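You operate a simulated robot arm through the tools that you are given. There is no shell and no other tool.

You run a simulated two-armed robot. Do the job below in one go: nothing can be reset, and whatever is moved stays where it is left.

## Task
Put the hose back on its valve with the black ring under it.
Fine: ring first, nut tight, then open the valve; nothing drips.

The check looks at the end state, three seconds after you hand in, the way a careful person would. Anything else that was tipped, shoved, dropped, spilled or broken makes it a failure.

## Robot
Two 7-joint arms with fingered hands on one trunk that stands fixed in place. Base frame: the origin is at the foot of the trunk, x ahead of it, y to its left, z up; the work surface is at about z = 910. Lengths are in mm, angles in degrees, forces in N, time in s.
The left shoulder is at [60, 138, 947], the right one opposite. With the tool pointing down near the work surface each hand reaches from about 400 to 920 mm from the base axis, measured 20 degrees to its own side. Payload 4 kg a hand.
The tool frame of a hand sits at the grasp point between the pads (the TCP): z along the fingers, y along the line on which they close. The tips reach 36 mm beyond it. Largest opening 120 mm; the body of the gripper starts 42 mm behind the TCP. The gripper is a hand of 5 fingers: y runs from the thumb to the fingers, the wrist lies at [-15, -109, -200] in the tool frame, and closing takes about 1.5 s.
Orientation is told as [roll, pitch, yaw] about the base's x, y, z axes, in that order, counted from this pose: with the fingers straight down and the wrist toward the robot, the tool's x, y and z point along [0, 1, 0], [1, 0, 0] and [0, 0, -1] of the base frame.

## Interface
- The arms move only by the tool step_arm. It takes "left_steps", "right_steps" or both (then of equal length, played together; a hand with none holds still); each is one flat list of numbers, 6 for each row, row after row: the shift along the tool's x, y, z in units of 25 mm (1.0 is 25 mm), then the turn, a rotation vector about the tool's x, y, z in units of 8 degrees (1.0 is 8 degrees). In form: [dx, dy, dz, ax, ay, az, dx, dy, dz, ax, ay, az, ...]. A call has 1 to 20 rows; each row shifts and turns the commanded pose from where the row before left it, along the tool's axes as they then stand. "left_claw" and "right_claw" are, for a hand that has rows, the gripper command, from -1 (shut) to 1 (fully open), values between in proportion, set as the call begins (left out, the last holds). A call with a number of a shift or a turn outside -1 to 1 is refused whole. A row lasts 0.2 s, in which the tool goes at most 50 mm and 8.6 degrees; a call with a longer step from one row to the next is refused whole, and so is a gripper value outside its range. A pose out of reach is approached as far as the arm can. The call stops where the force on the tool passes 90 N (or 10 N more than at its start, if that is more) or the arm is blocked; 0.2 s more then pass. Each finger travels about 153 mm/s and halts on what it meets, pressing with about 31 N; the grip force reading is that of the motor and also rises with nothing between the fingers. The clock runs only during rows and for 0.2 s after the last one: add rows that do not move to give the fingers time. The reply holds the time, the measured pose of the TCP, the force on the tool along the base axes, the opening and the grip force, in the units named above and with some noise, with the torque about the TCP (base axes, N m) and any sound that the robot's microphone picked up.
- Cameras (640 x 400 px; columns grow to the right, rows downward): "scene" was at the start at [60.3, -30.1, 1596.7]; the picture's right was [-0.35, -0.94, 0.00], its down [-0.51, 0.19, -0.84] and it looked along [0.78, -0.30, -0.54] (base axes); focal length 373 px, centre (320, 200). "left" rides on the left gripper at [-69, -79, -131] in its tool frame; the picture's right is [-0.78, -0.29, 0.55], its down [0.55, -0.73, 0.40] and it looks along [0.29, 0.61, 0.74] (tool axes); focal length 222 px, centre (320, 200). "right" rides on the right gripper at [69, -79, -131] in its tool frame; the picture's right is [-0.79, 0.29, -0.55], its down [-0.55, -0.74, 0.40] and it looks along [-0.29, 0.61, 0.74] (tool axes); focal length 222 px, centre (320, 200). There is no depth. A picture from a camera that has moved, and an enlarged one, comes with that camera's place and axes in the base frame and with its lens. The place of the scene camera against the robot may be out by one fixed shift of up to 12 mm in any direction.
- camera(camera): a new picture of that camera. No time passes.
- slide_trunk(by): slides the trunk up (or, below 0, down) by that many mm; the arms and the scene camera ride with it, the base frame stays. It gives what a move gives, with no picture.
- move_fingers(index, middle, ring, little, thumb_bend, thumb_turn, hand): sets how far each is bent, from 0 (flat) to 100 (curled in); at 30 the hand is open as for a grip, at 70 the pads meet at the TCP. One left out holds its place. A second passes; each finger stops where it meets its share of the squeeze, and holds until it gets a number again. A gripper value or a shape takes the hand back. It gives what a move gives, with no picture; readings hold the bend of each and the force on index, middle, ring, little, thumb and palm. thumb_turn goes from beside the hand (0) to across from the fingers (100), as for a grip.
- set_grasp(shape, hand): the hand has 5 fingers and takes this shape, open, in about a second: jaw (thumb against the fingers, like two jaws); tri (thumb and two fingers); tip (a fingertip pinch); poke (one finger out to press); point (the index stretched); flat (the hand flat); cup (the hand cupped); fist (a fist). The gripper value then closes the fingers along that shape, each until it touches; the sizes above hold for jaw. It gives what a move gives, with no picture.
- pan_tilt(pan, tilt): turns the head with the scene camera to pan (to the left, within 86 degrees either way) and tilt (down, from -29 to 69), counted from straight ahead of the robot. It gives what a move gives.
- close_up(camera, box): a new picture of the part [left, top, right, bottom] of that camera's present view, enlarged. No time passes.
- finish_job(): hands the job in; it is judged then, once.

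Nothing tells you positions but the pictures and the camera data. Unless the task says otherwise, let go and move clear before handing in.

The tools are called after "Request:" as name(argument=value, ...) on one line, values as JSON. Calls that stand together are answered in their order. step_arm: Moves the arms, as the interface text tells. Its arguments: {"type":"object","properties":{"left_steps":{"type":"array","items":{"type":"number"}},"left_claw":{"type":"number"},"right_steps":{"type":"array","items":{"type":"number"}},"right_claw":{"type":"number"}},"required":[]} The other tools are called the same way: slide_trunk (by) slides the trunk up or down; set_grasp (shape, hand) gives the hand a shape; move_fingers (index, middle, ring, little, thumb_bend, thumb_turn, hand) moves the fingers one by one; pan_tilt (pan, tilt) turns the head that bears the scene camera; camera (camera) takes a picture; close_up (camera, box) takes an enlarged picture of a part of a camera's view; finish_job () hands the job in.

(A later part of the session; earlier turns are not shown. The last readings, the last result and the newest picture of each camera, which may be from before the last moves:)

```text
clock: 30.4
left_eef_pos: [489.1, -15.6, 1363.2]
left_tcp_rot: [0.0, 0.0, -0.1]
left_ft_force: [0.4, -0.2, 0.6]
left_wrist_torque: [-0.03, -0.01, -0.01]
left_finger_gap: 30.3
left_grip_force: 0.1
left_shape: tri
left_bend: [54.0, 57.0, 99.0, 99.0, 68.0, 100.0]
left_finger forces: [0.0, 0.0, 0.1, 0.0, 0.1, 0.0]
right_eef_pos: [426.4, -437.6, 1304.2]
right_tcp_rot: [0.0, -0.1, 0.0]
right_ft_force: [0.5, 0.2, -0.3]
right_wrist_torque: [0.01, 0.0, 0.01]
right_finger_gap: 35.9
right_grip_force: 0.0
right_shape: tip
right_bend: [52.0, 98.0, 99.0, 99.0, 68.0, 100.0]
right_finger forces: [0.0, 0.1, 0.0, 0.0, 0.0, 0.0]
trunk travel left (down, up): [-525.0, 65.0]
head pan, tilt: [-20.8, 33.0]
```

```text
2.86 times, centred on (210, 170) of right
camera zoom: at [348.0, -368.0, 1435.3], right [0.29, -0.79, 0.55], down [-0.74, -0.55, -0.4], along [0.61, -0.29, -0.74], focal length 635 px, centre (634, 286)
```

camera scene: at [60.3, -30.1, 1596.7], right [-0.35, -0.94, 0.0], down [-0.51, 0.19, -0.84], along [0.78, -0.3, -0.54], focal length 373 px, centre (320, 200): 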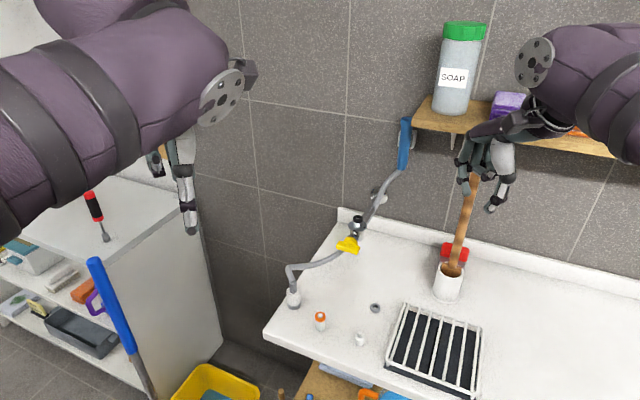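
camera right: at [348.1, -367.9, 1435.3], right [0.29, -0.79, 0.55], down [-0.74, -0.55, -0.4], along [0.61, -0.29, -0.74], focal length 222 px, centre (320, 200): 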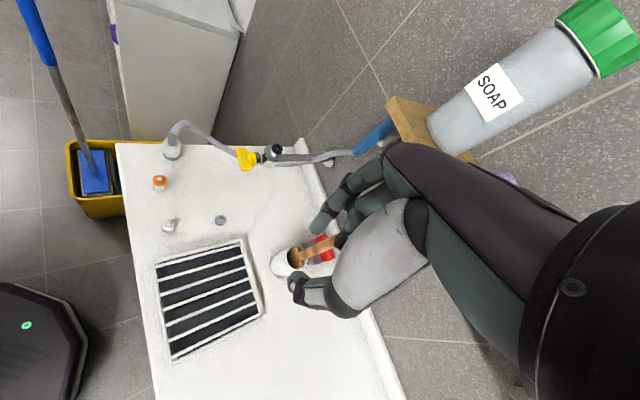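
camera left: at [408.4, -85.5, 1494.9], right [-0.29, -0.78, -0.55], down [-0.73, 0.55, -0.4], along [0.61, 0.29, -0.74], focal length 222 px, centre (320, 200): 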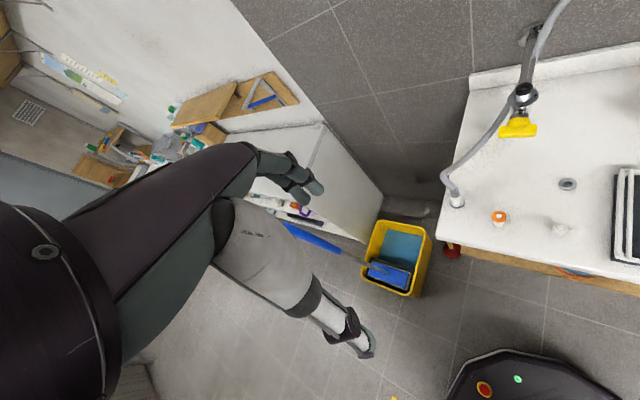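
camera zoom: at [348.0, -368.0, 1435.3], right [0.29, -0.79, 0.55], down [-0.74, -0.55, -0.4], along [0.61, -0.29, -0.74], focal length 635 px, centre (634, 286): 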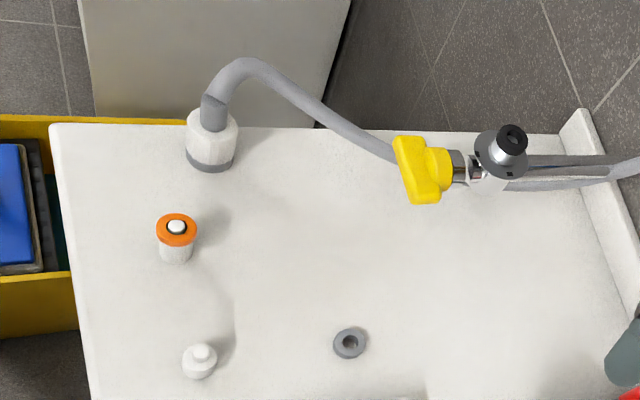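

The tri-grasp has index at x≈−8, middle at +14, thumb at +3 in the tool frame, and the curled fingers sit well back. I'll bring the left hand above-left of the nut and lean it 30° so the hose stays free.

Request:
step_arm(left_steps=[-0.477, 0.68, 0.947, 0, 0, 0, -0.477, 0.68, 0.947, 0, 0, 0, -0.477, 0.68, 0.947, 0, 0, 0, -0.477, 0.68, 0.947, 0, 0, 0, -0.477, 0.68, 0.947, 0, 0, 0, -0.477, 0.68, 0.947, 0, 0, 0, -0.477, 0.68, 0.947, 0, 0, 0, -0.477, 0.68, 0.947, 0, 0, 0, -0.477, 0.68, 0.947, 0, 0, 0, 0, 0, 0, 0, -0.9375, 0, 0, 0, 0, 0, -0.9375, 0, 0, 0, 0, 0, -0.9375, 0, 0, 0, 0, 0, -0.9375, 0], left_claw=0.0)

Request:
camera(camera="left")

Request:
camera(camera="right")

Request:
camera(camera="scene")

```text
clock: 33.2
left_eef_pos: [641.6, -122.8, 1149.8]
left_tcp_rot: [-30.1, -0.1, 0.0]
left_ft_force: [0.0, -0.4, 1.1]
left_wrist_torque: [-0.02, -0.02, 0.02]
left_finger_gap: 59.8
left_grip_force: 0.0
left_shape: tri
left_bend: [42.0, 46.0, 99.0, 99.0, 56.0, 100.0]
left_finger forces: [0.0, 0.0, 0.1, 0.0, 0.0, 0.0]
right_eef_pos: [426.8, -437.3, 1302.5]
right_tcp_rot: [-0.1, 0.1, 0.0]
right_ft_force: [-0.1, -0.3, 0.1]
right_wrist_torque: [0.0, 0.01, 0.0]
right_finger_gap: 36.1
right_grip_force: 0.0
right_shape: tip
right_bend: [52.0, 98.0, 99.0, 99.0, 68.0, 100.0]
right_finger forces: [0.0, 0.0, 0.0, 0.1, 0.0, 0.0]
trunk travel left (down, up): [-525.0, 65.0]
head pan, tilt: [-20.8, 33.0]
```

```text
taken
camera left: at [561.4, -117.7, 1298.8], right [-0.29, -0.95, -0.08], down [-0.73, 0.28, -0.62], along [0.61, -0.12, -0.78], focal length 222 px, centre (320, 200)
```

left: 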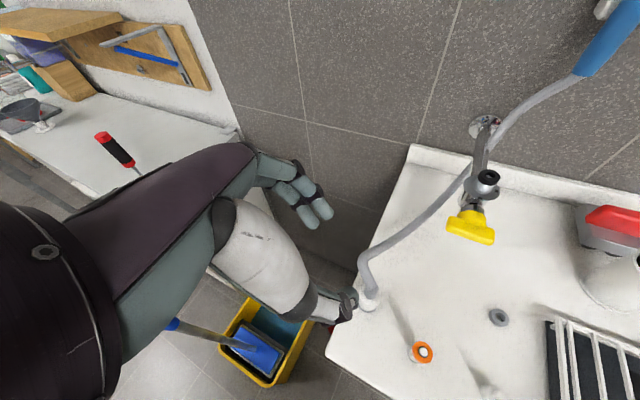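

```text
taken
camera right: at [348.2, -367.8, 1435.3], right [0.29, -0.78, 0.55], down [-0.74, -0.55, -0.4], along [0.61, -0.29, -0.74], focal length 222 px, centre (320, 200)
```

right: 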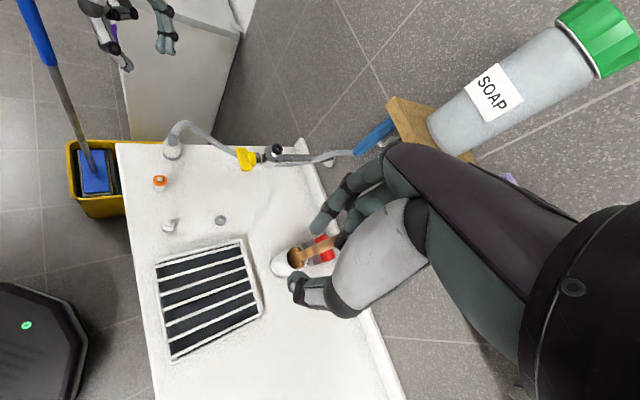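

```text
taken
camera scene: at [60.5, -29.9, 1596.7], right [-0.35, -0.93, 0.0], down [-0.51, 0.19, -0.84], along [0.78, -0.3, -0.54], focal length 373 px, centre (320, 200)
```

scene: 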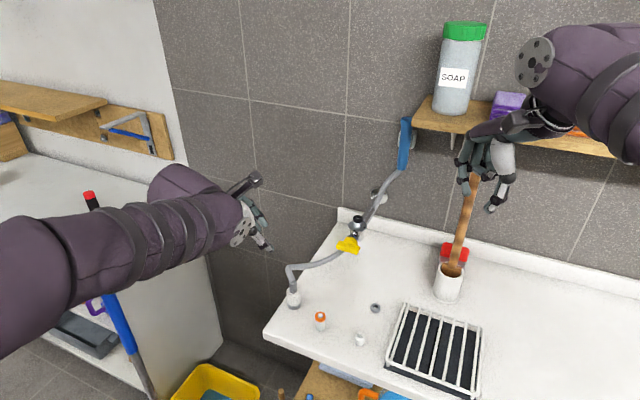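

The left hand is poised. I'll measure the nut from the left wrist camera, zoomed.

Request:
close_up(camera="left", box=[320, 230, 400, 330])

Request:
close_up(camera="left", box=[240, 170, 400, 340])

Request:
close_up(camera="right", box=[140, 110, 220, 180])

```text
4.00 times, centred on (360, 280) of left
camera zoom: at [561.4, -117.7, 1298.8], right [-0.29, -0.95, -0.08], down [-0.73, 0.28, -0.62], along [0.61, -0.12, -0.78], focal length 888 px, centre (160, -120)
```

zoom: 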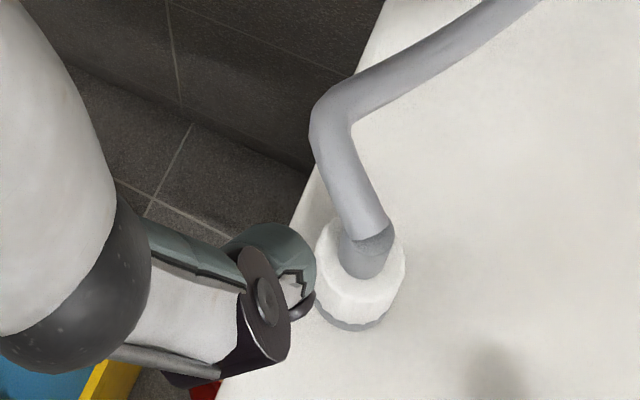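

```text
2.35 times, centred on (320, 255) of left
camera zoom: at [561.4, -117.7, 1298.8], right [-0.29, -0.95, -0.08], down [-0.73, 0.28, -0.62], along [0.61, -0.12, -0.78], focal length 523 px, centre (320, 71)
```

zoom: 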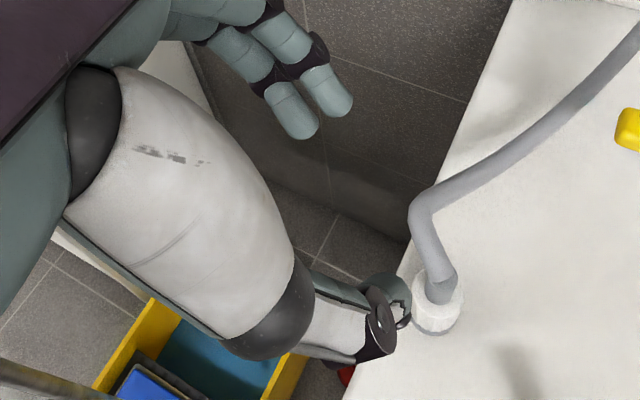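

```text
5.71 times, centred on (180, 145) of right
camera zoom: at [348.2, -367.8, 1435.3], right [0.29, -0.78, 0.55], down [-0.74, -0.55, -0.4], along [0.61, -0.29, -0.74], focal length 1269 px, centre (1120, 514)
```

zoom: 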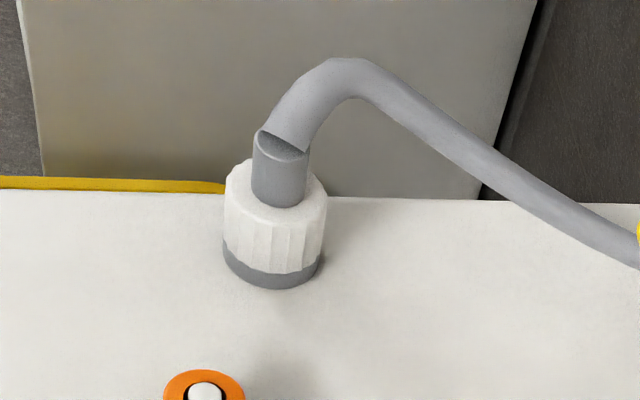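

Nut is at about [640,-189], ~34 mm wide, and the hose leans toward +x before bending right. I'll yaw the left hand +30° so the hose sits in the open side of the grasp, then go to a pre-grasp 80 mm short of the nut.

Request:
step_arm(left_steps=[0, 0, 0, -0.469, 0, -0.812, 0, 0, 0, -0.469, 0, -0.812, 0, 0, 0, -0.469, 0, -0.812, 0, 0, 0, -0.469, 0, -0.812, 0.4624, -0.276, 0.8456, 0, 0, 0, 0.4624, -0.276, 0.8456, 0, 0, 0, 0.4624, -0.276, 0.8456, 0, 0, 0, 0.4624, -0.276, 0.8456, 0, 0, 0, 0.4624, -0.276, 0.8456, 0, 0, 0], left_claw=0.1)

Request:
close_up(camera="left", box=[240, 130, 440, 320])

Request:
close_up(camera="right", box=[80, 60, 280, 200])

Request:
close_up(camera="scene", box=[230, 200, 370, 330])

```text
clock: 35.2
left_eef_pos: [612.7, -141.7, 1027.4]
left_tcp_rot: [-30.0, 0.0, 30.0]
left_ft_force: [0.0, -0.2, -0.8]
left_wrist_torque: [0.01, 0.0, 0.01]
left_finger_gap: 65.6
left_grip_force: 0.0
left_shape: tri
left_bend: [40.0, 44.0, 99.0, 99.0, 52.0, 100.0]
left_finger forces: [0.0, 0.0, 0.0, 0.1, 0.0, 0.0]
right_eef_pos: [426.7, -439.0, 1303.0]
right_tcp_rot: [0.0, 0.0, 0.0]
right_ft_force: [-0.9, 0.0, 0.7]
right_wrist_torque: [-0.07, 0.02, -0.02]
right_finger_gap: 36.0
right_grip_force: 0.1
right_shape: tip
right_bend: [52.0, 98.0, 99.0, 99.0, 68.0, 100.0]
right_finger forces: [0.0, 0.0, 0.1, 0.0, 0.0, 0.0]
trunk travel left (down, up): [-525.0, 65.0]
head pan, tilt: [-20.8, 33.0]
```

```text
2.11 times, centred on (340, 225) of left
camera zoom: at [539.9, -177.6, 1176.9], right [0.23, -0.97, -0.08], down [-0.77, -0.13, -0.62], along [0.59, 0.2, -0.78], focal length 468 px, centre (278, 147)
```

zoom: 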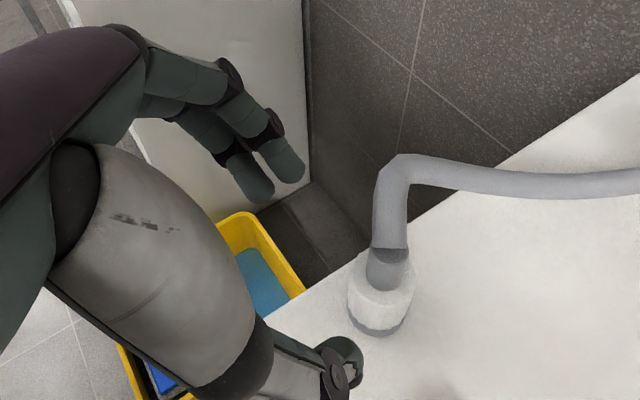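

```text
2.86 times, centred on (180, 130) of right
camera zoom: at [348.1, -368.5, 1435.2], right [0.29, -0.79, 0.55], down [-0.74, -0.55, -0.4], along [0.61, -0.29, -0.74], focal length 635 px, centre (720, 400)
```

zoom: 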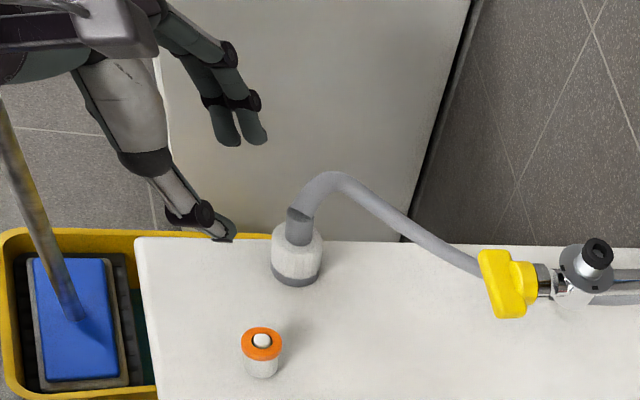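

```text
3.08 times, centred on (300, 265) of scene
camera zoom: at [60.3, -30.6, 1596.8], right [-0.35, -0.94, 0.0], down [-0.51, 0.19, -0.84], along [0.78, -0.3, -0.54], focal length 1148 px, centre (382, 0)
```

zoom: 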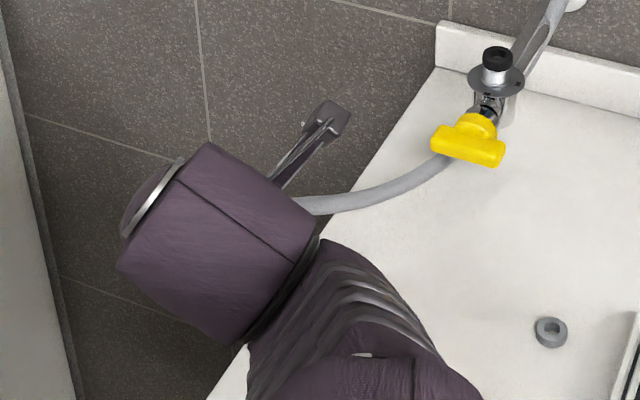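

The hose enters the open side of the grasp as planned. The nut is ~4 mm off laterally; I'll advance 50 mm along the fingers with a small correction.

Request:
step_arm(left_steps=[-0.04, 0.053, 0.667, 0, 0, 0, -0.04, 0.053, 0.667, 0, 0, 0, -0.04, 0.053, 0.667, 0, 0, 0], left_claw=0.1)

Request:
close_up(camera="left", box=[240, 130, 440, 320])

Request:
close_up(camera="right", box=[110, 90, 230, 180])

```text
clock: 36.0
left_eef_pos: [630.9, -164.5, 988.0]
left_tcp_rot: [-29.9, 0.0, 29.9]
left_ft_force: [0.7, 0.6, 0.4]
left_wrist_torque: [-0.04, 0.01, -0.03]
left_finger_gap: 66.1
left_grip_force: 0.0
left_shape: tri
left_bend: [40.0, 44.0, 99.0, 99.0, 52.0, 100.0]
left_finger forces: [0.0, 0.0, 0.0, 0.0, 0.1, 0.0]
right_eef_pos: [426.0, -438.7, 1303.0]
right_tcp_rot: [0.0, 0.0, 0.0]
right_ft_force: [0.6, 0.8, -0.2]
right_wrist_torque: [0.04, -0.02, -0.03]
right_finger_gap: 35.7
right_grip_force: 0.0
right_shape: tip
right_bend: [52.0, 98.0, 99.0, 99.0, 68.0, 100.0]
right_finger forces: [0.1, 0.0, 0.0, 0.0, 0.0, 0.0]
trunk travel left (down, up): [-525.0, 65.0]
head pan, tilt: [-20.8, 33.0]
```

```text
2.11 times, centred on (340, 225) of left
camera zoom: at [558.8, -200.4, 1135.9], right [0.22, -0.97, -0.08], down [-0.78, -0.13, -0.62], along [0.59, 0.2, -0.78], focal length 468 px, centre (278, 147)
```

zoom: 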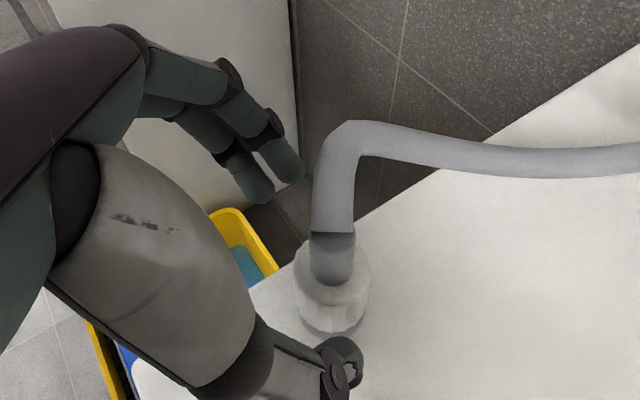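

```text
4.44 times, centred on (170, 135) of right
camera zoom: at [348.4, -368.4, 1435.1], right [0.29, -0.79, 0.55], down [-0.74, -0.55, -0.4], along [0.61, -0.29, -0.74], focal length 987 px, centre (987, 489)
```

zoom: 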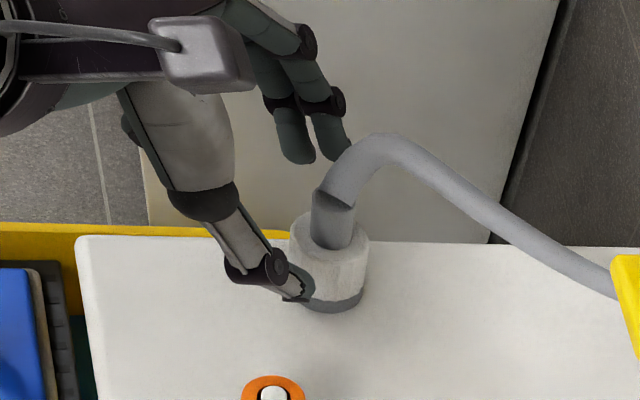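

The nut is on the centreline. I'll advance the remaining 30 mm with the fingers open around it.

Request:
step_arm(left_steps=[0.04, 0.014, 0.4, 0, 0, 0, 0.04, 0.014, 0.4, 0, 0, 0, 0.02, 0, 0.4, 0, 0, 0, 0, 0, 0, 0, 0, 0], left_claw=0.0)

Request:
close_up(camera="left", box=[240, 150, 400, 300])

Request:
close_up(camera="right", box=[130, 100, 230, 180])

```text
clock: 37.0
left_eef_pos: [637.6, -175.5, 959.7]
left_tcp_rot: [-30.0, 0.0, 29.9]
left_ft_force: [0.1, 0.3, 0.6]
left_wrist_torque: [0.0, 0.01, -0.01]
left_finger_gap: 60.1
left_grip_force: 0.1
left_shape: tri
left_bend: [42.0, 46.0, 99.0, 99.0, 56.0, 100.0]
left_finger forces: [0.0, 0.0, 0.1, 0.0, 0.0, 0.0]
right_eef_pos: [425.8, -438.6, 1303.3]
right_tcp_rot: [0.0, 0.0, 0.0]
right_ft_force: [0.8, 0.1, 0.1]
right_wrist_torque: [-0.03, 0.01, -0.01]
right_finger_gap: 35.8
right_grip_force: 0.1
right_shape: tip
right_bend: [52.0, 98.0, 99.0, 99.0, 68.0, 100.0]
right_finger forces: [0.0, 0.1, 0.0, 0.0, 0.1, 0.1]
trunk travel left (down, up): [-525.0, 65.0]
head pan, tilt: [-20.8, 33.0]
```

```text
2.67 times, centred on (320, 225) of left
camera zoom: at [565.5, -210.2, 1108.9], right [0.22, -0.97, -0.08], down [-0.78, -0.13, -0.62], along [0.59, 0.2, -0.78], focal length 592 px, centre (320, 133)
```

zoom: 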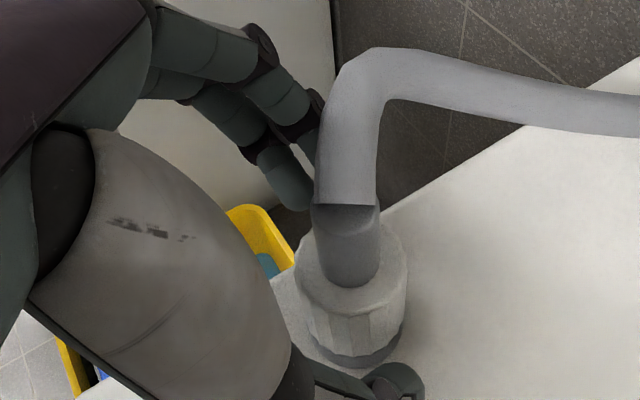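

```text
5.00 times, centred on (180, 140) of right
camera zoom: at [348.0, -368.0, 1435.4], right [0.29, -0.79, 0.55], down [-0.73, -0.55, -0.4], along [0.61, -0.29, -0.74], focal length 1111 px, centre (1020, 500)
```

zoom: 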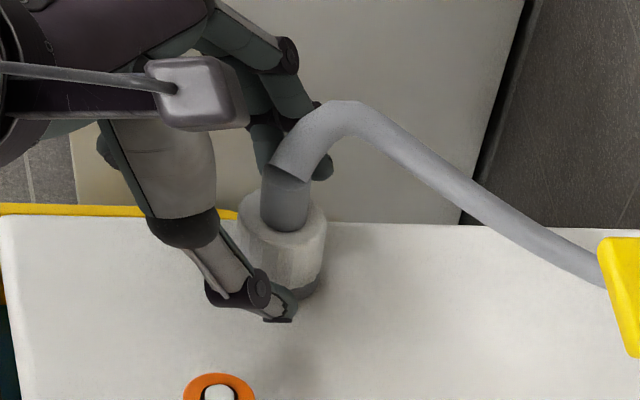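

The nut is centred in the grasp. Closing the three fingers, first part-way.

Request:
step_arm(left_steps=[0, 0, 0, 0, 0, 0, 0, 0, 0, 0, 0, 0, 0, 0, 0, 0, 0, 0], left_claw=-0.35)

Request:
close_up(camera="left", box=[240, 150, 400, 300])

Request:
close_up(camera="right", box=[130, 100, 230, 180])

```text
clock: 37.8
left_eef_pos: [637.2, -176.1, 960.3]
left_tcp_rot: [-30.0, 0.0, 30.1]
left_ft_force: [-0.7, -0.5, -1.1]
left_wrist_torque: [0.04, 0.01, 0.02]
left_finger_gap: 39.7
left_grip_force: 0.1
left_shape: tri
left_bend: [50.0, 53.0, 99.0, 99.0, 67.0, 100.0]
left_finger forces: [0.0, 0.1, 0.0, 0.0, 0.3, 0.0]
right_eef_pos: [425.6, -437.7, 1302.1]
right_tcp_rot: [0.0, 0.0, 0.0]
right_ft_force: [-0.2, 0.0, 0.6]
right_wrist_torque: [0.01, 0.0, -0.02]
right_finger_gap: 35.8
right_grip_force: 0.1
right_shape: tip
right_bend: [52.0, 98.0, 99.0, 99.0, 68.0, 100.0]
right_finger forces: [0.0, 0.0, 0.0, 0.0, 0.1, 0.1]
trunk travel left (down, up): [-525.0, 65.0]
head pan, tilt: [-20.8, 33.0]
```

```text
2.67 times, centred on (320, 225) of left
camera zoom: at [565.4, -210.3, 1108.8], right [0.22, -0.97, -0.08], down [-0.78, -0.13, -0.62], along [0.59, 0.2, -0.78], focal length 592 px, centre (320, 133)
```

zoom: 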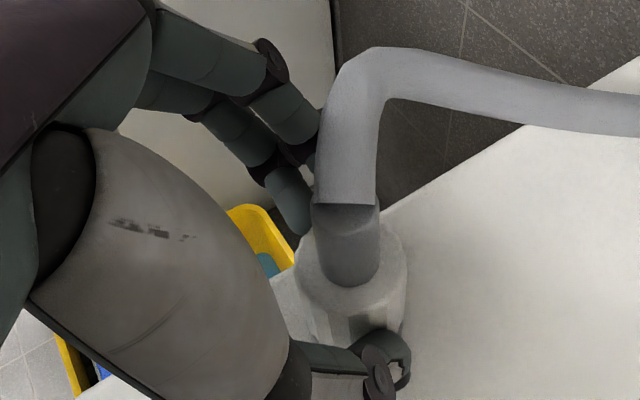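

```text
5.00 times, centred on (180, 140) of right
camera zoom: at [348.0, -368.1, 1435.3], right [0.29, -0.79, 0.55], down [-0.74, -0.55, -0.4], along [0.61, -0.29, -0.74], focal length 1111 px, centre (1020, 500)
```

zoom: 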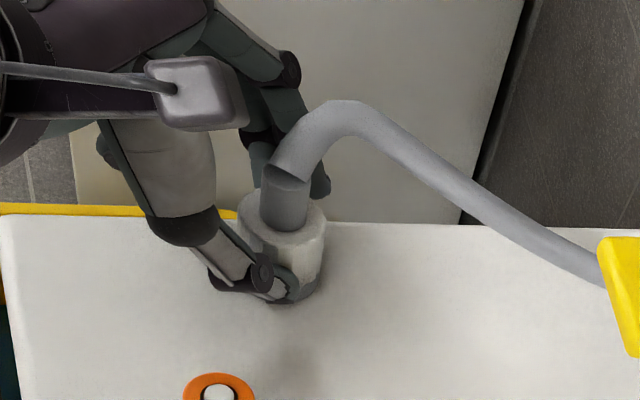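

Thumb is just touching and all is symmetric. Closing fully.

Request:
step_arm(left_steps=[0, 0, 0, 0, 0, 0, 0, 0, 0, 0, 0, 0, 0, 0, 0, 0, 0, 0, 0, 0, 0, 0, 0, 0], left_claw=-0.9)

Request:
close_up(camera="left", box=[240, 150, 400, 300])

Request:
close_up(camera="right", box=[130, 100, 230, 180])

```text
clock: 38.8
left_eef_pos: [636.6, -176.6, 959.3]
left_tcp_rot: [-30.0, 0.0, 29.9]
left_ft_force: [-8.2, -6.4, -1.3]
left_wrist_torque: [-0.16, 0.28, -0.21]
left_finger_gap: 20.9
left_grip_force: 31.4
left_shape: tri
left_bend: [72.0, 63.0, 100.0, 100.0, 67.0, 100.0]
left_finger forces: [11.9, 12.4, 0.1, 0.1, 33.6, 0.0]
right_eef_pos: [424.9, -438.7, 1303.3]
right_tcp_rot: [0.0, 0.1, 0.0]
right_ft_force: [-0.1, -0.1, -0.6]
right_wrist_torque: [0.01, 0.01, -0.01]
right_finger_gap: 35.9
right_grip_force: 0.0
right_shape: tip
right_bend: [52.0, 98.0, 99.0, 99.0, 68.0, 100.0]
right_finger forces: [0.1, 0.1, 0.0, 0.1, 0.1, 0.1]
trunk travel left (down, up): [-525.0, 65.0]
head pan, tilt: [-20.8, 33.0]
```

```text
2.67 times, centred on (320, 225) of left
camera zoom: at [564.3, -211.7, 1108.8], right [0.22, -0.97, -0.08], down [-0.78, -0.13, -0.62], along [0.59, 0.2, -0.78], focal length 592 px, centre (320, 133)
```

zoom: 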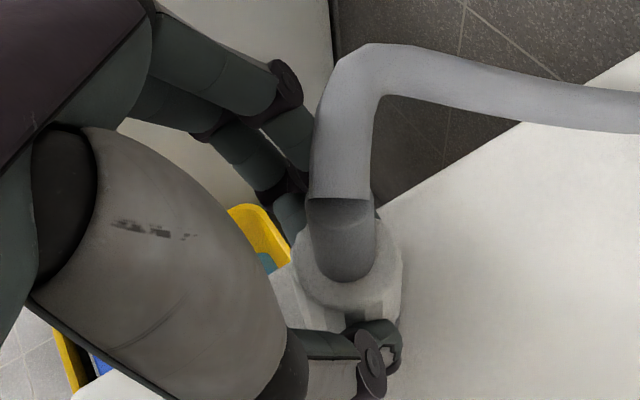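

```text
5.00 times, centred on (180, 140) of right
camera zoom: at [347.1, -369.0, 1435.3], right [0.29, -0.79, 0.55], down [-0.73, -0.55, -0.4], along [0.61, -0.29, -0.74], focal length 1111 px, centre (1020, 500)
```

zoom: 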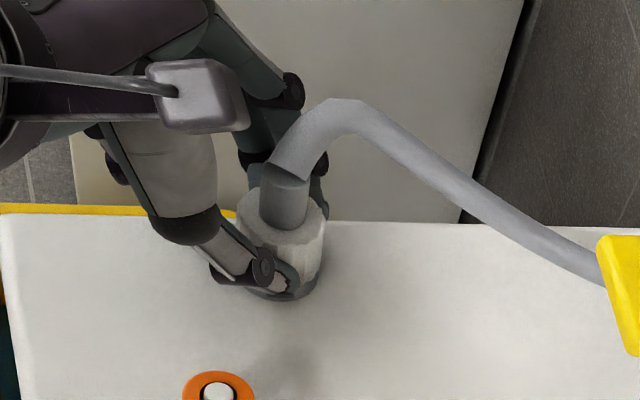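

Grip force is up, but the index bend (72) is more than expected for a 34 mm nut. I'll check where the index fingertip actually touches.

Request:
close_up(camera="right", box=[160, 120, 200, 165])

Request:
close_up(camera="left", box=[290, 180, 360, 250])

Request:
close_up(camera="scene", box=[260, 240, 330, 320])

```text
8.89 times, centred on (180, 142) of right
camera zoom: at [347.1, -369.0, 1435.3], right [0.29, -0.79, 0.55], down [-0.73, -0.55, -0.4], along [0.61, -0.29, -0.74], focal length 1974 px, centre (1564, 711)
```

zoom: 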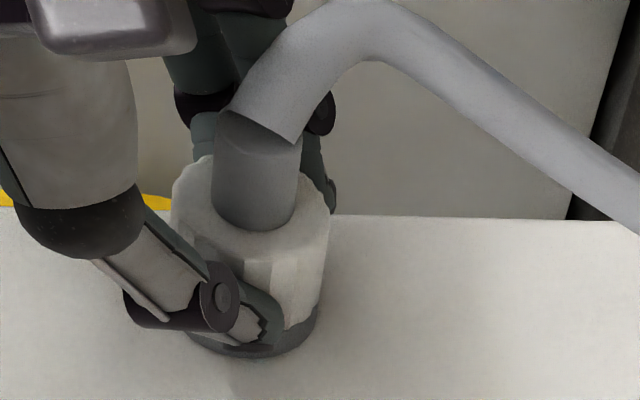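

```text
5.71 times, centred on (325, 215) of left
camera zoom: at [564.3, -211.7, 1108.8], right [0.22, -0.97, -0.08], down [-0.78, -0.13, -0.62], along [0.59, 0.2, -0.78], focal length 1269 px, centre (291, 114)
```

zoom: 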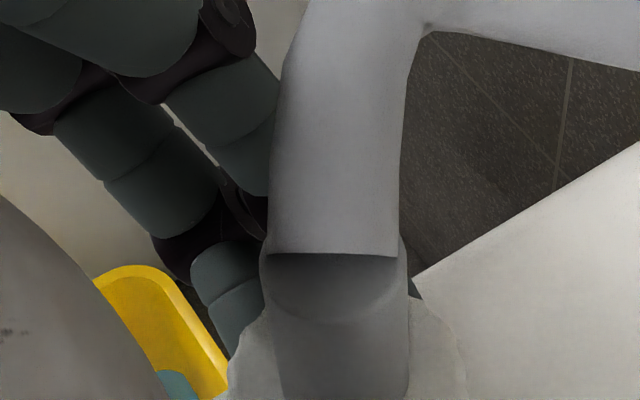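

```text
5.00 times, centred on (295, 280) of scene
camera zoom: at [59.4, -31.1, 1596.7], right [-0.35, -0.93, 0.0], down [-0.51, 0.19, -0.84], along [0.78, -0.3, -0.54], focal length 1866 px, centre (445, -200)
```

zoom: 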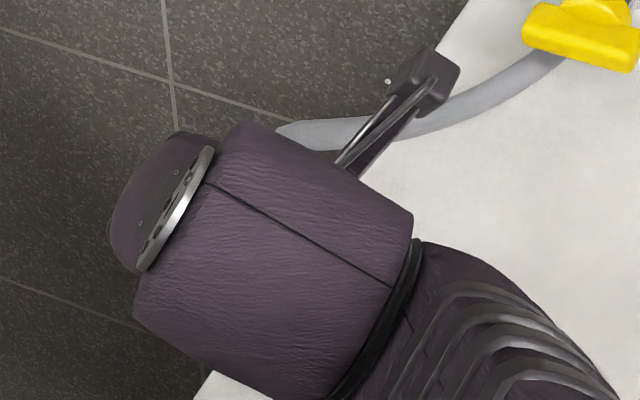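

The index has wrapped around the nut's side while the middle is more square. I'll reopen, shift 3 mm along tool +x, and re-close for a more even three-point grip.

Request:
step_arm(left_steps=[0, 0, 0, 0, 0, 0, 0, 0, 0, 0, 0, 0, 0.07, 0, -0.02, 0, 0, 0, 0.07, 0, -0.02, 0, 0, 0, 0, 0, 0, 0, 0, 0], left_claw=-0.2)

Request:
close_up(camera="left", box=[240, 150, 400, 300])

Request:
step_arm(left_steps=[0, 0, 0, 0, 0, 0, 0, 0, 0, 0, 0, 0, 0, 0, 0, 0, 0, 0, 0, 0, 0, 0, 0, 0], left_claw=-0.9)

Request:
close_up(camera="right", box=[160, 120, 200, 165])

Request:
close_up(camera="left", box=[290, 180, 360, 250])

```text
clock: 40.0
left_eef_pos: [634.9, -170.8, 958.9]
left_tcp_rot: [-30.0, 0.0, 30.1]
left_ft_force: [0.1, 0.5, -0.5]
left_wrist_torque: [-0.03, 0.02, 0.0]
left_finger_gap: 47.8
left_grip_force: 0.2
left_shape: tri
left_bend: [46.0, 50.0, 99.0, 99.0, 65.0, 100.0]
left_finger forces: [0.0, 0.1, 0.0, 0.0, 0.1, 0.0]
right_eef_pos: [425.4, -438.9, 1303.7]
right_tcp_rot: [0.0, 0.0, 0.0]
right_ft_force: [-0.2, 0.2, -0.4]
right_wrist_torque: [-0.02, 0.02, 0.01]
right_finger_gap: 36.0
right_grip_force: 0.1
right_shape: tip
right_bend: [52.0, 98.0, 99.0, 99.0, 68.0, 100.0]
right_finger forces: [0.0, 0.1, 0.0, 0.1, 0.0, 0.1]
trunk travel left (down, up): [-525.0, 65.0]
head pan, tilt: [-20.8, 33.0]
```

```text
2.67 times, centred on (320, 225) of left
camera zoom: at [563.3, -207.0, 1108.1], right [0.23, -0.97, -0.08], down [-0.78, -0.13, -0.62], along [0.59, 0.2, -0.78], focal length 592 px, centre (320, 133)
```

zoom: 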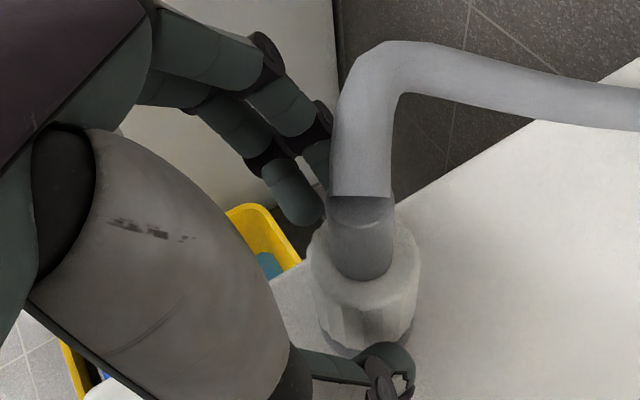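

```text
clock: 41.0
left_eef_pos: [633.9, -173.7, 959.4]
left_tcp_rot: [-30.1, -0.1, 29.9]
left_ft_force: [-6.3, -4.1, 0.8]
left_wrist_torque: [-0.1, 0.23, -0.14]
left_finger_gap: 18.3
left_grip_force: 30.9
left_shape: tri
left_bend: [62.0, 64.0, 100.0, 100.0, 67.0, 100.0]
left_finger forces: [12.7, 12.6, 0.0, 0.1, 33.9, 0.0]
right_eef_pos: [426.0, -438.0, 1305.1]
right_tcp_rot: [0.0, 0.0, 0.0]
right_ft_force: [0.4, 0.1, 0.1]
right_wrist_torque: [0.01, 0.01, 0.0]
right_finger_gap: 35.9
right_grip_force: 0.2
right_shape: tip
right_bend: [52.0, 98.0, 99.0, 99.0, 68.0, 100.0]
right_finger forces: [0.0, 0.1, 0.1, 0.1, 0.0, 0.0]
trunk travel left (down, up): [-525.0, 65.0]
head pan, tilt: [-20.8, 33.0]
```

```text
8.89 times, centred on (180, 142) of right
camera zoom: at [347.1, -368.7, 1435.4], right [0.29, -0.79, 0.55], down [-0.73, -0.55, -0.4], along [0.61, -0.29, -0.74], focal length 1974 px, centre (1564, 711)
```

zoom: 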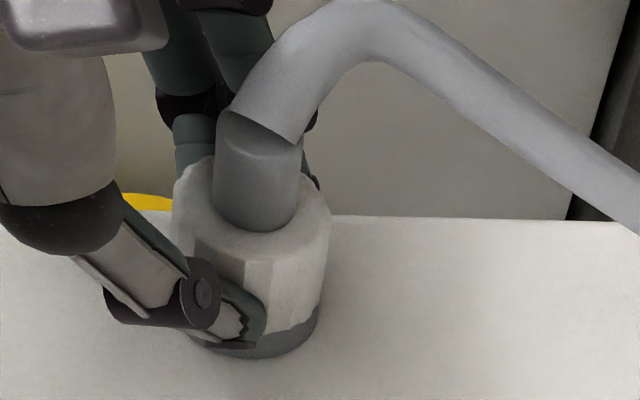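

```text
5.71 times, centred on (325, 215) of left
camera zoom: at [562.3, -208.2, 1108.2], right [0.22, -0.97, -0.08], down [-0.78, -0.13, -0.62], along [0.59, 0.2, -0.78], focal length 1269 px, centre (291, 114)
```

zoom: 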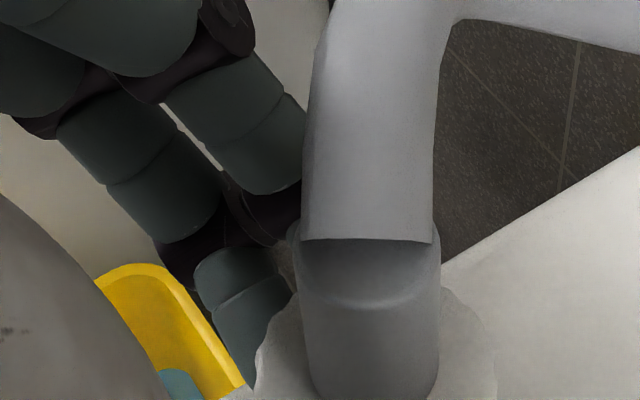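

Now the grip is even (index 62, middle 64, thumb 67). I'll lift 10 mm straight up gently and watch forces.

Request:
step_arm(left_steps=[-0.1, 0, -0.173, 0, 0, 0, -0.1, 0, -0.173, 0, 0, 0, 0, 0, 0, 0, 0, 0])

Request:
close_up(camera="right", box=[150, 110, 210, 170])

Request:
close_up(camera="left", box=[270, 170, 390, 290])

```text
clock: 41.8
left_eef_pos: [636.0, -171.3, 969.2]
left_tcp_rot: [-30.0, 0.0, 30.2]
left_ft_force: [-1.7, -0.4, 1.7]
left_wrist_torque: [-0.06, 0.08, -0.01]
left_finger_gap: 18.4
left_grip_force: 30.9
left_shape: tri
left_bend: [61.0, 63.0, 100.0, 100.0, 68.0, 100.0]
left_finger forces: [16.1, 14.9, 0.0, 0.0, 32.3, 0.0]
right_eef_pos: [427.1, -439.1, 1303.1]
right_tcp_rot: [0.0, 0.0, 0.0]
right_ft_force: [-0.5, 0.2, 0.7]
right_wrist_torque: [0.0, 0.01, -0.01]
right_finger_gap: 35.8
right_grip_force: 0.1
right_shape: tip
right_bend: [52.0, 98.0, 99.0, 99.0, 68.0, 100.0]
right_finger forces: [0.0, 0.0, 0.0, 0.0, 0.1, 0.0]
trunk travel left (down, up): [-525.0, 65.0]
head pan, tilt: [-20.8, 33.0]
```

```text
6.67 times, centred on (180, 140) of right
camera zoom: at [348.0, -368.0, 1435.4], right [0.29, -0.79, 0.55], down [-0.73, -0.55, -0.4], along [0.61, -0.29, -0.74], focal length 1481 px, centre (1253, 600)
```

zoom: 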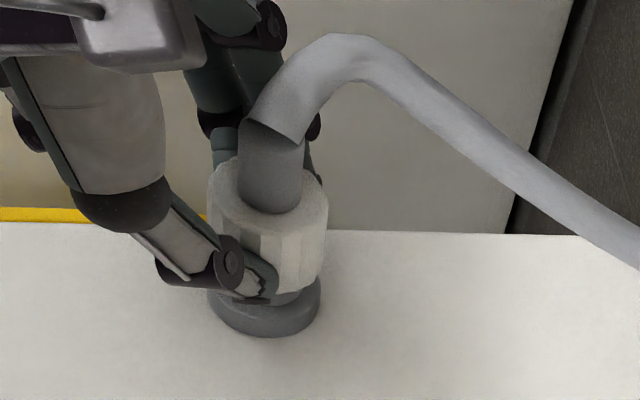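

```text
3.33 times, centred on (330, 230) of left
camera zoom: at [563.5, -206.8, 1118.9], right [0.23, -0.97, -0.08], down [-0.77, -0.13, -0.62], along [0.59, 0.2, -0.78], focal length 740 px, centre (287, 100)
```

zoom: 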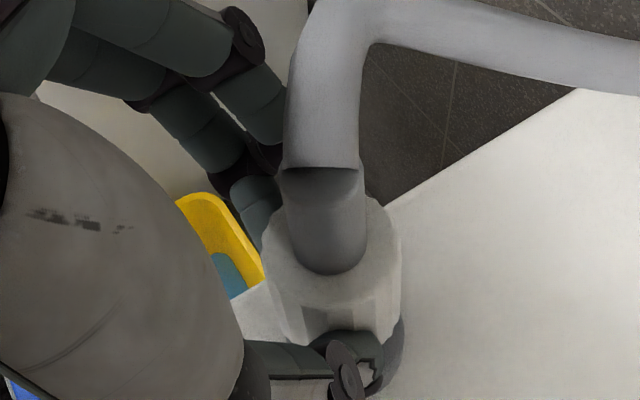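

The nut comes up off a grey dock puck, which stays on the counter. I'll keep lifting straight up to clear it.

Request:
step_arm(left_steps=[-0.15, 0, -0.26, 0, 0, 0, -0.15, 0, -0.26, 0, 0, 0, -0.2, 0, -0.346, 0, 0, 0, -0.25, 0, -0.433, 0, 0, 0, -0.25, 0, -0.433, 0, 0, 0, -0.25, 0, -0.433, 0, 0, 0])

Request:
camera(camera="right")

Request:
close_up(camera="right", box=[110, 70, 270, 190])

Request:
camera(camera="left")

```text
clock: 43.2
left_eef_pos: [634.8, -172.6, 1031.3]
left_tcp_rot: [-30.0, -0.1, 30.0]
left_ft_force: [0.0, -0.3, -0.7]
left_wrist_torque: [0.0, -0.01, 0.07]
left_finger_gap: 18.4
left_grip_force: 31.0
left_shape: tri
left_bend: [61.0, 63.0, 100.0, 100.0, 68.0, 100.0]
left_finger forces: [15.8, 15.6, 0.1, 0.0, 31.3, 0.0]
right_eef_pos: [425.8, -438.5, 1302.5]
right_tcp_rot: [-0.1, 0.1, -0.1]
right_ft_force: [0.8, -0.9, -0.2]
right_wrist_torque: [0.01, 0.01, 0.05]
right_finger_gap: 36.2
right_grip_force: 0.0
right_shape: tip
right_bend: [52.0, 98.0, 99.0, 99.0, 68.0, 100.0]
right_finger forces: [0.1, 0.0, 0.1, 0.0, 0.0, 0.1]
trunk travel left (down, up): [-525.0, 65.0]
head pan, tilt: [-20.8, 33.0]
```

```text
taken
camera right: at [347.9, -368.1, 1435.3], right [0.29, -0.79, 0.55], down [-0.74, -0.55, -0.4], along [0.61, -0.29, -0.74], focal length 222 px, centre (320, 200)
```

right: 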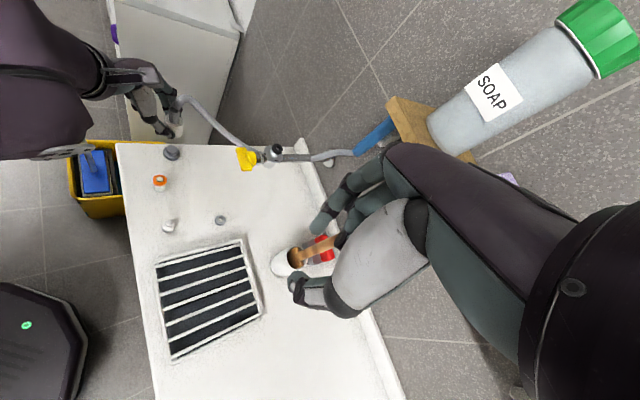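

```text
3.33 times, centred on (190, 130) of right
camera zoom: at [347.9, -368.1, 1435.3], right [0.29, -0.79, 0.55], down [-0.74, -0.55, -0.4], along [0.61, -0.29, -0.74], focal length 740 px, centre (753, 433)
```

zoom: 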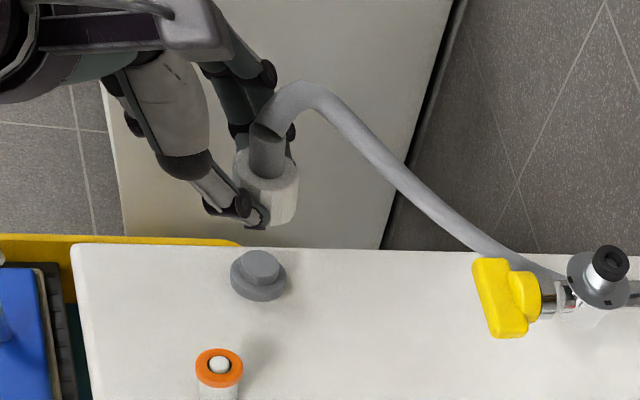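

```text
taken
camera left: at [562.6, -207.6, 1180.2], right [0.22, -0.97, -0.08], down [-0.78, -0.13, -0.62], along [0.59, 0.2, -0.78], focal length 222 px, centre (320, 200)
```

left: 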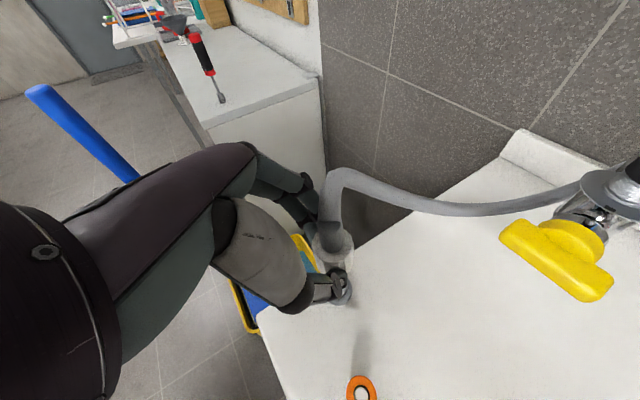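

The nut is clear of its dock and the hose load is negligible. The valve is near the left arm's reach limit, so I'll raise the trunk 60 mm first (both arms ride along).

Request:
slide_trunk(by=60)

Request:
camera(camera="scene")

Request:
camera(camera="right")

```text
clock: 44.2
left_eef_pos: [634.5, -172.0, 1091.0]
left_tcp_rot: [-30.0, 0.0, 30.0]
left_ft_force: [0.1, -0.1, -1.6]
left_wrist_torque: [0.02, -0.01, 0.0]
left_finger_gap: 18.3
left_grip_force: 31.2
left_shape: tri
left_bend: [61.0, 63.0, 100.0, 100.0, 68.0, 100.0]
left_finger forces: [15.7, 15.6, 0.0, 0.0, 31.3, 0.0]
right_eef_pos: [427.0, -436.9, 1363.6]
right_tcp_rot: [0.0, 0.0, 0.1]
right_ft_force: [-0.2, -0.4, -0.1]
right_wrist_torque: [0.04, 0.0, 0.02]
right_finger_gap: 35.9
right_grip_force: 0.1
right_shape: tip
right_bend: [52.0, 98.0, 99.0, 99.0, 68.0, 100.0]
right_finger forces: [0.1, 0.0, 0.0, 0.0, 0.0, 0.0]
trunk travel left (down, up): [-585.0, 5.0]
head pan, tilt: [-20.8, 33.0]
```

```text
taken
camera scene: at [60.6, -30.4, 1656.7], right [-0.35, -0.94, 0.0], down [-0.51, 0.19, -0.84], along [0.78, -0.3, -0.54], focal length 373 px, centre (320, 200)
```

scene: 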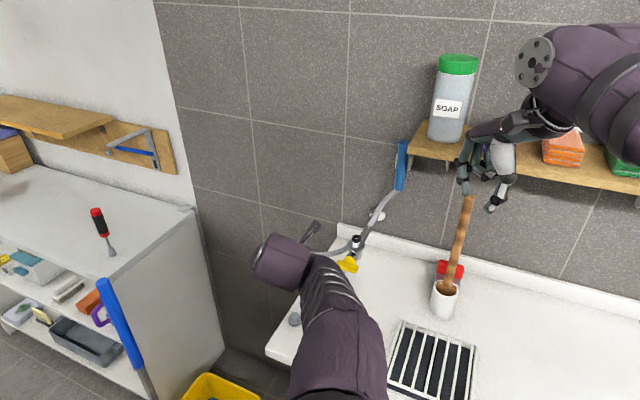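

```text
taken
camera right: at [348.3, -368.3, 1495.1], right [0.29, -0.79, 0.55], down [-0.74, -0.55, -0.4], along [0.61, -0.29, -0.74], focal length 222 px, centre (320, 200)
```

right: 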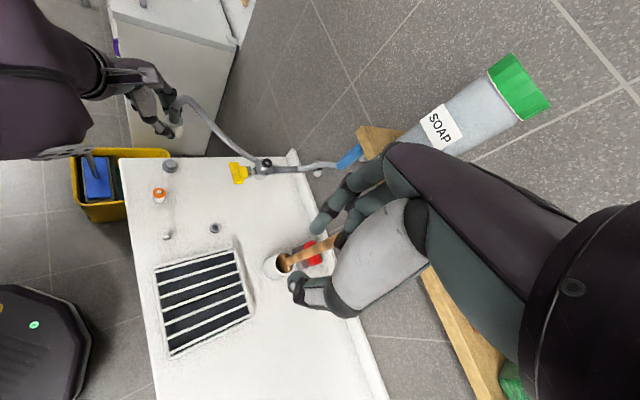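

Trunk is up. I'll raise the nut, yaw back to +15°, and carry it toward the valve, stopping about 70 mm short for a check.

Request:
step_arm(left_steps=[-0.44, 0, -0.762, 0, 0, 0, -0.44, 0, -0.762, 0, 0, 0, 0, 0, 0, 0.469, 0, 0.812, 0, 0, 0, 0.469, 0, 0.812, -0.84, 0.047, 0.485, 0, 0, 0, -0.84, 0.047, 0.485, 0, 0, 0, -0.84, 0.047, 0.485, 0, 0, 0, -0.84, 0.047, 0.485, 0, 0, 0, -0.84, 0.047, 0.485, 0, 0, 0])

Request:
camera(camera="left")

Request:
camera(camera="right")

Request:
camera(camera="scene")

```text
clock: 46.2
left_eef_pos: [672.6, -288.3, 1136.2]
left_tcp_rot: [-29.9, -0.1, 14.9]
left_ft_force: [0.2, -0.3, -0.7]
left_wrist_torque: [0.03, 0.01, 0.03]
left_finger_gap: 18.3
left_grip_force: 30.5
left_shape: tri
left_bend: [61.0, 63.0, 100.0, 100.0, 68.0, 100.0]
left_finger forces: [15.7, 15.8, 0.0, 0.0, 31.1, 0.1]
right_eef_pos: [426.9, -437.6, 1362.1]
right_tcp_rot: [0.1, 0.0, 0.0]
right_ft_force: [-0.5, -0.3, -0.3]
right_wrist_torque: [0.03, 0.01, -0.01]
right_finger_gap: 35.7
right_grip_force: 0.1
right_shape: tip
right_bend: [52.0, 98.0, 99.0, 99.0, 68.0, 100.0]
right_finger forces: [0.0, 0.0, 0.0, 0.1, 0.0, 0.1]
trunk travel left (down, up): [-585.0, 5.0]
head pan, tilt: [-20.8, 33.0]
```

```text
taken
camera left: at [593.5, -303.9, 1285.3], right [-0.03, -1.0, -0.08], down [-0.78, 0.08, -0.62], along [0.62, 0.04, -0.78], focal length 222 px, centre (320, 200)
```

left: 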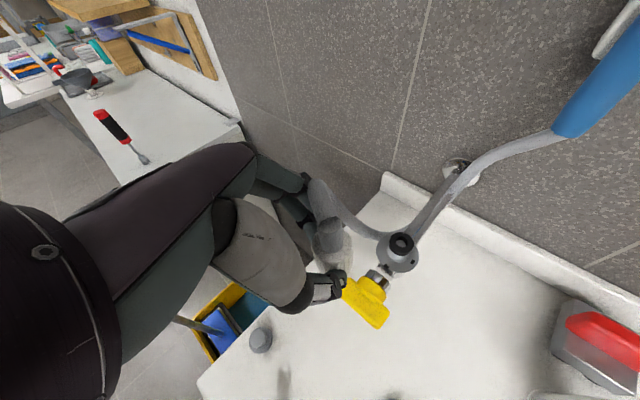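

```text
taken
camera right: at [348.5, -368.7, 1495.0], right [0.29, -0.79, 0.55], down [-0.74, -0.55, -0.4], along [0.61, -0.29, -0.74], focal length 222 px, centre (320, 200)
```

right: 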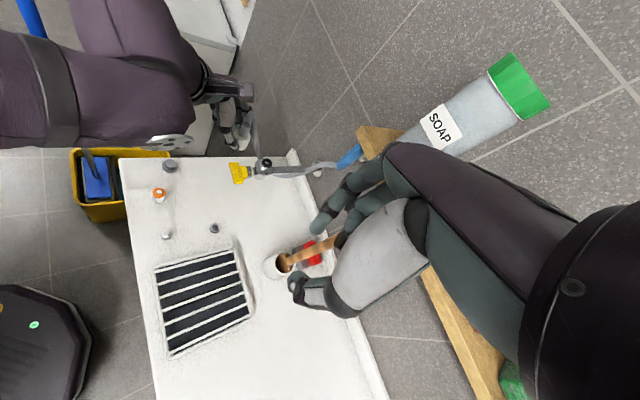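

```text
taken
camera scene: at [60.7, -30.9, 1656.7], right [-0.35, -0.94, 0.0], down [-0.51, 0.19, -0.84], along [0.78, -0.3, -0.54], focal length 373 px, centre (320, 200)
```

scene: 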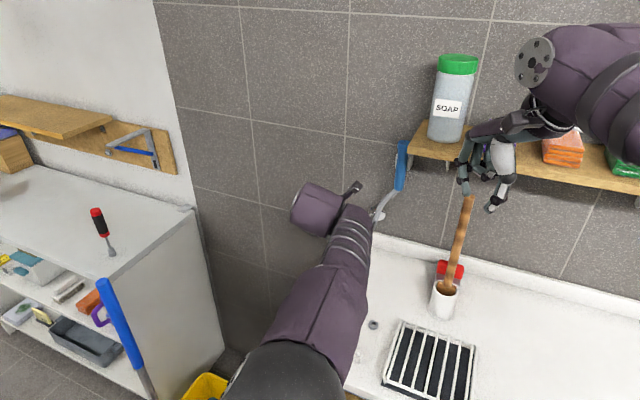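

Reach is fine so far. Zooming both wrist cameras on the nut and valve.

Request:
close_up(camera="left", box=[270, 160, 430, 320])

Request:
close_up(camera="right", box=[200, 70, 320, 190])

```text
2.50 times, centred on (350, 240) of left
camera zoom: at [593.5, -303.9, 1285.3], right [-0.03, -1.0, -0.08], down [-0.78, 0.08, -0.62], along [0.62, 0.04, -0.78], focal length 555 px, centre (245, 100)
```

zoom: 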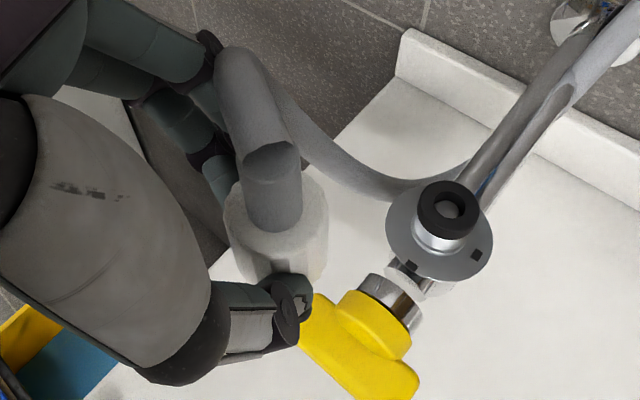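

```text
3.33 times, centred on (260, 130) of right
camera zoom: at [348.5, -368.7, 1495.0], right [0.29, -0.79, 0.55], down [-0.74, -0.55, -0.4], along [0.61, -0.29, -0.74], focal length 740 px, centre (520, 433)
```

zoom: 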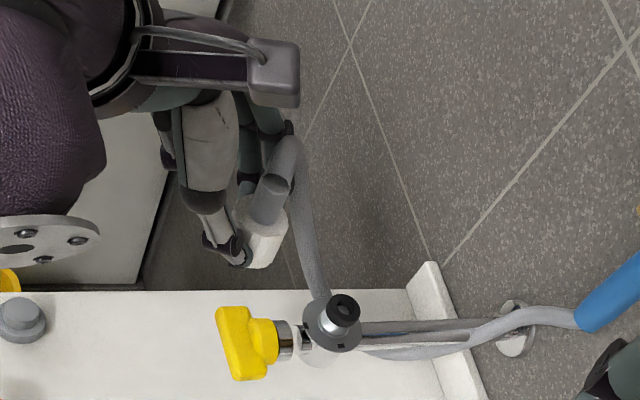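

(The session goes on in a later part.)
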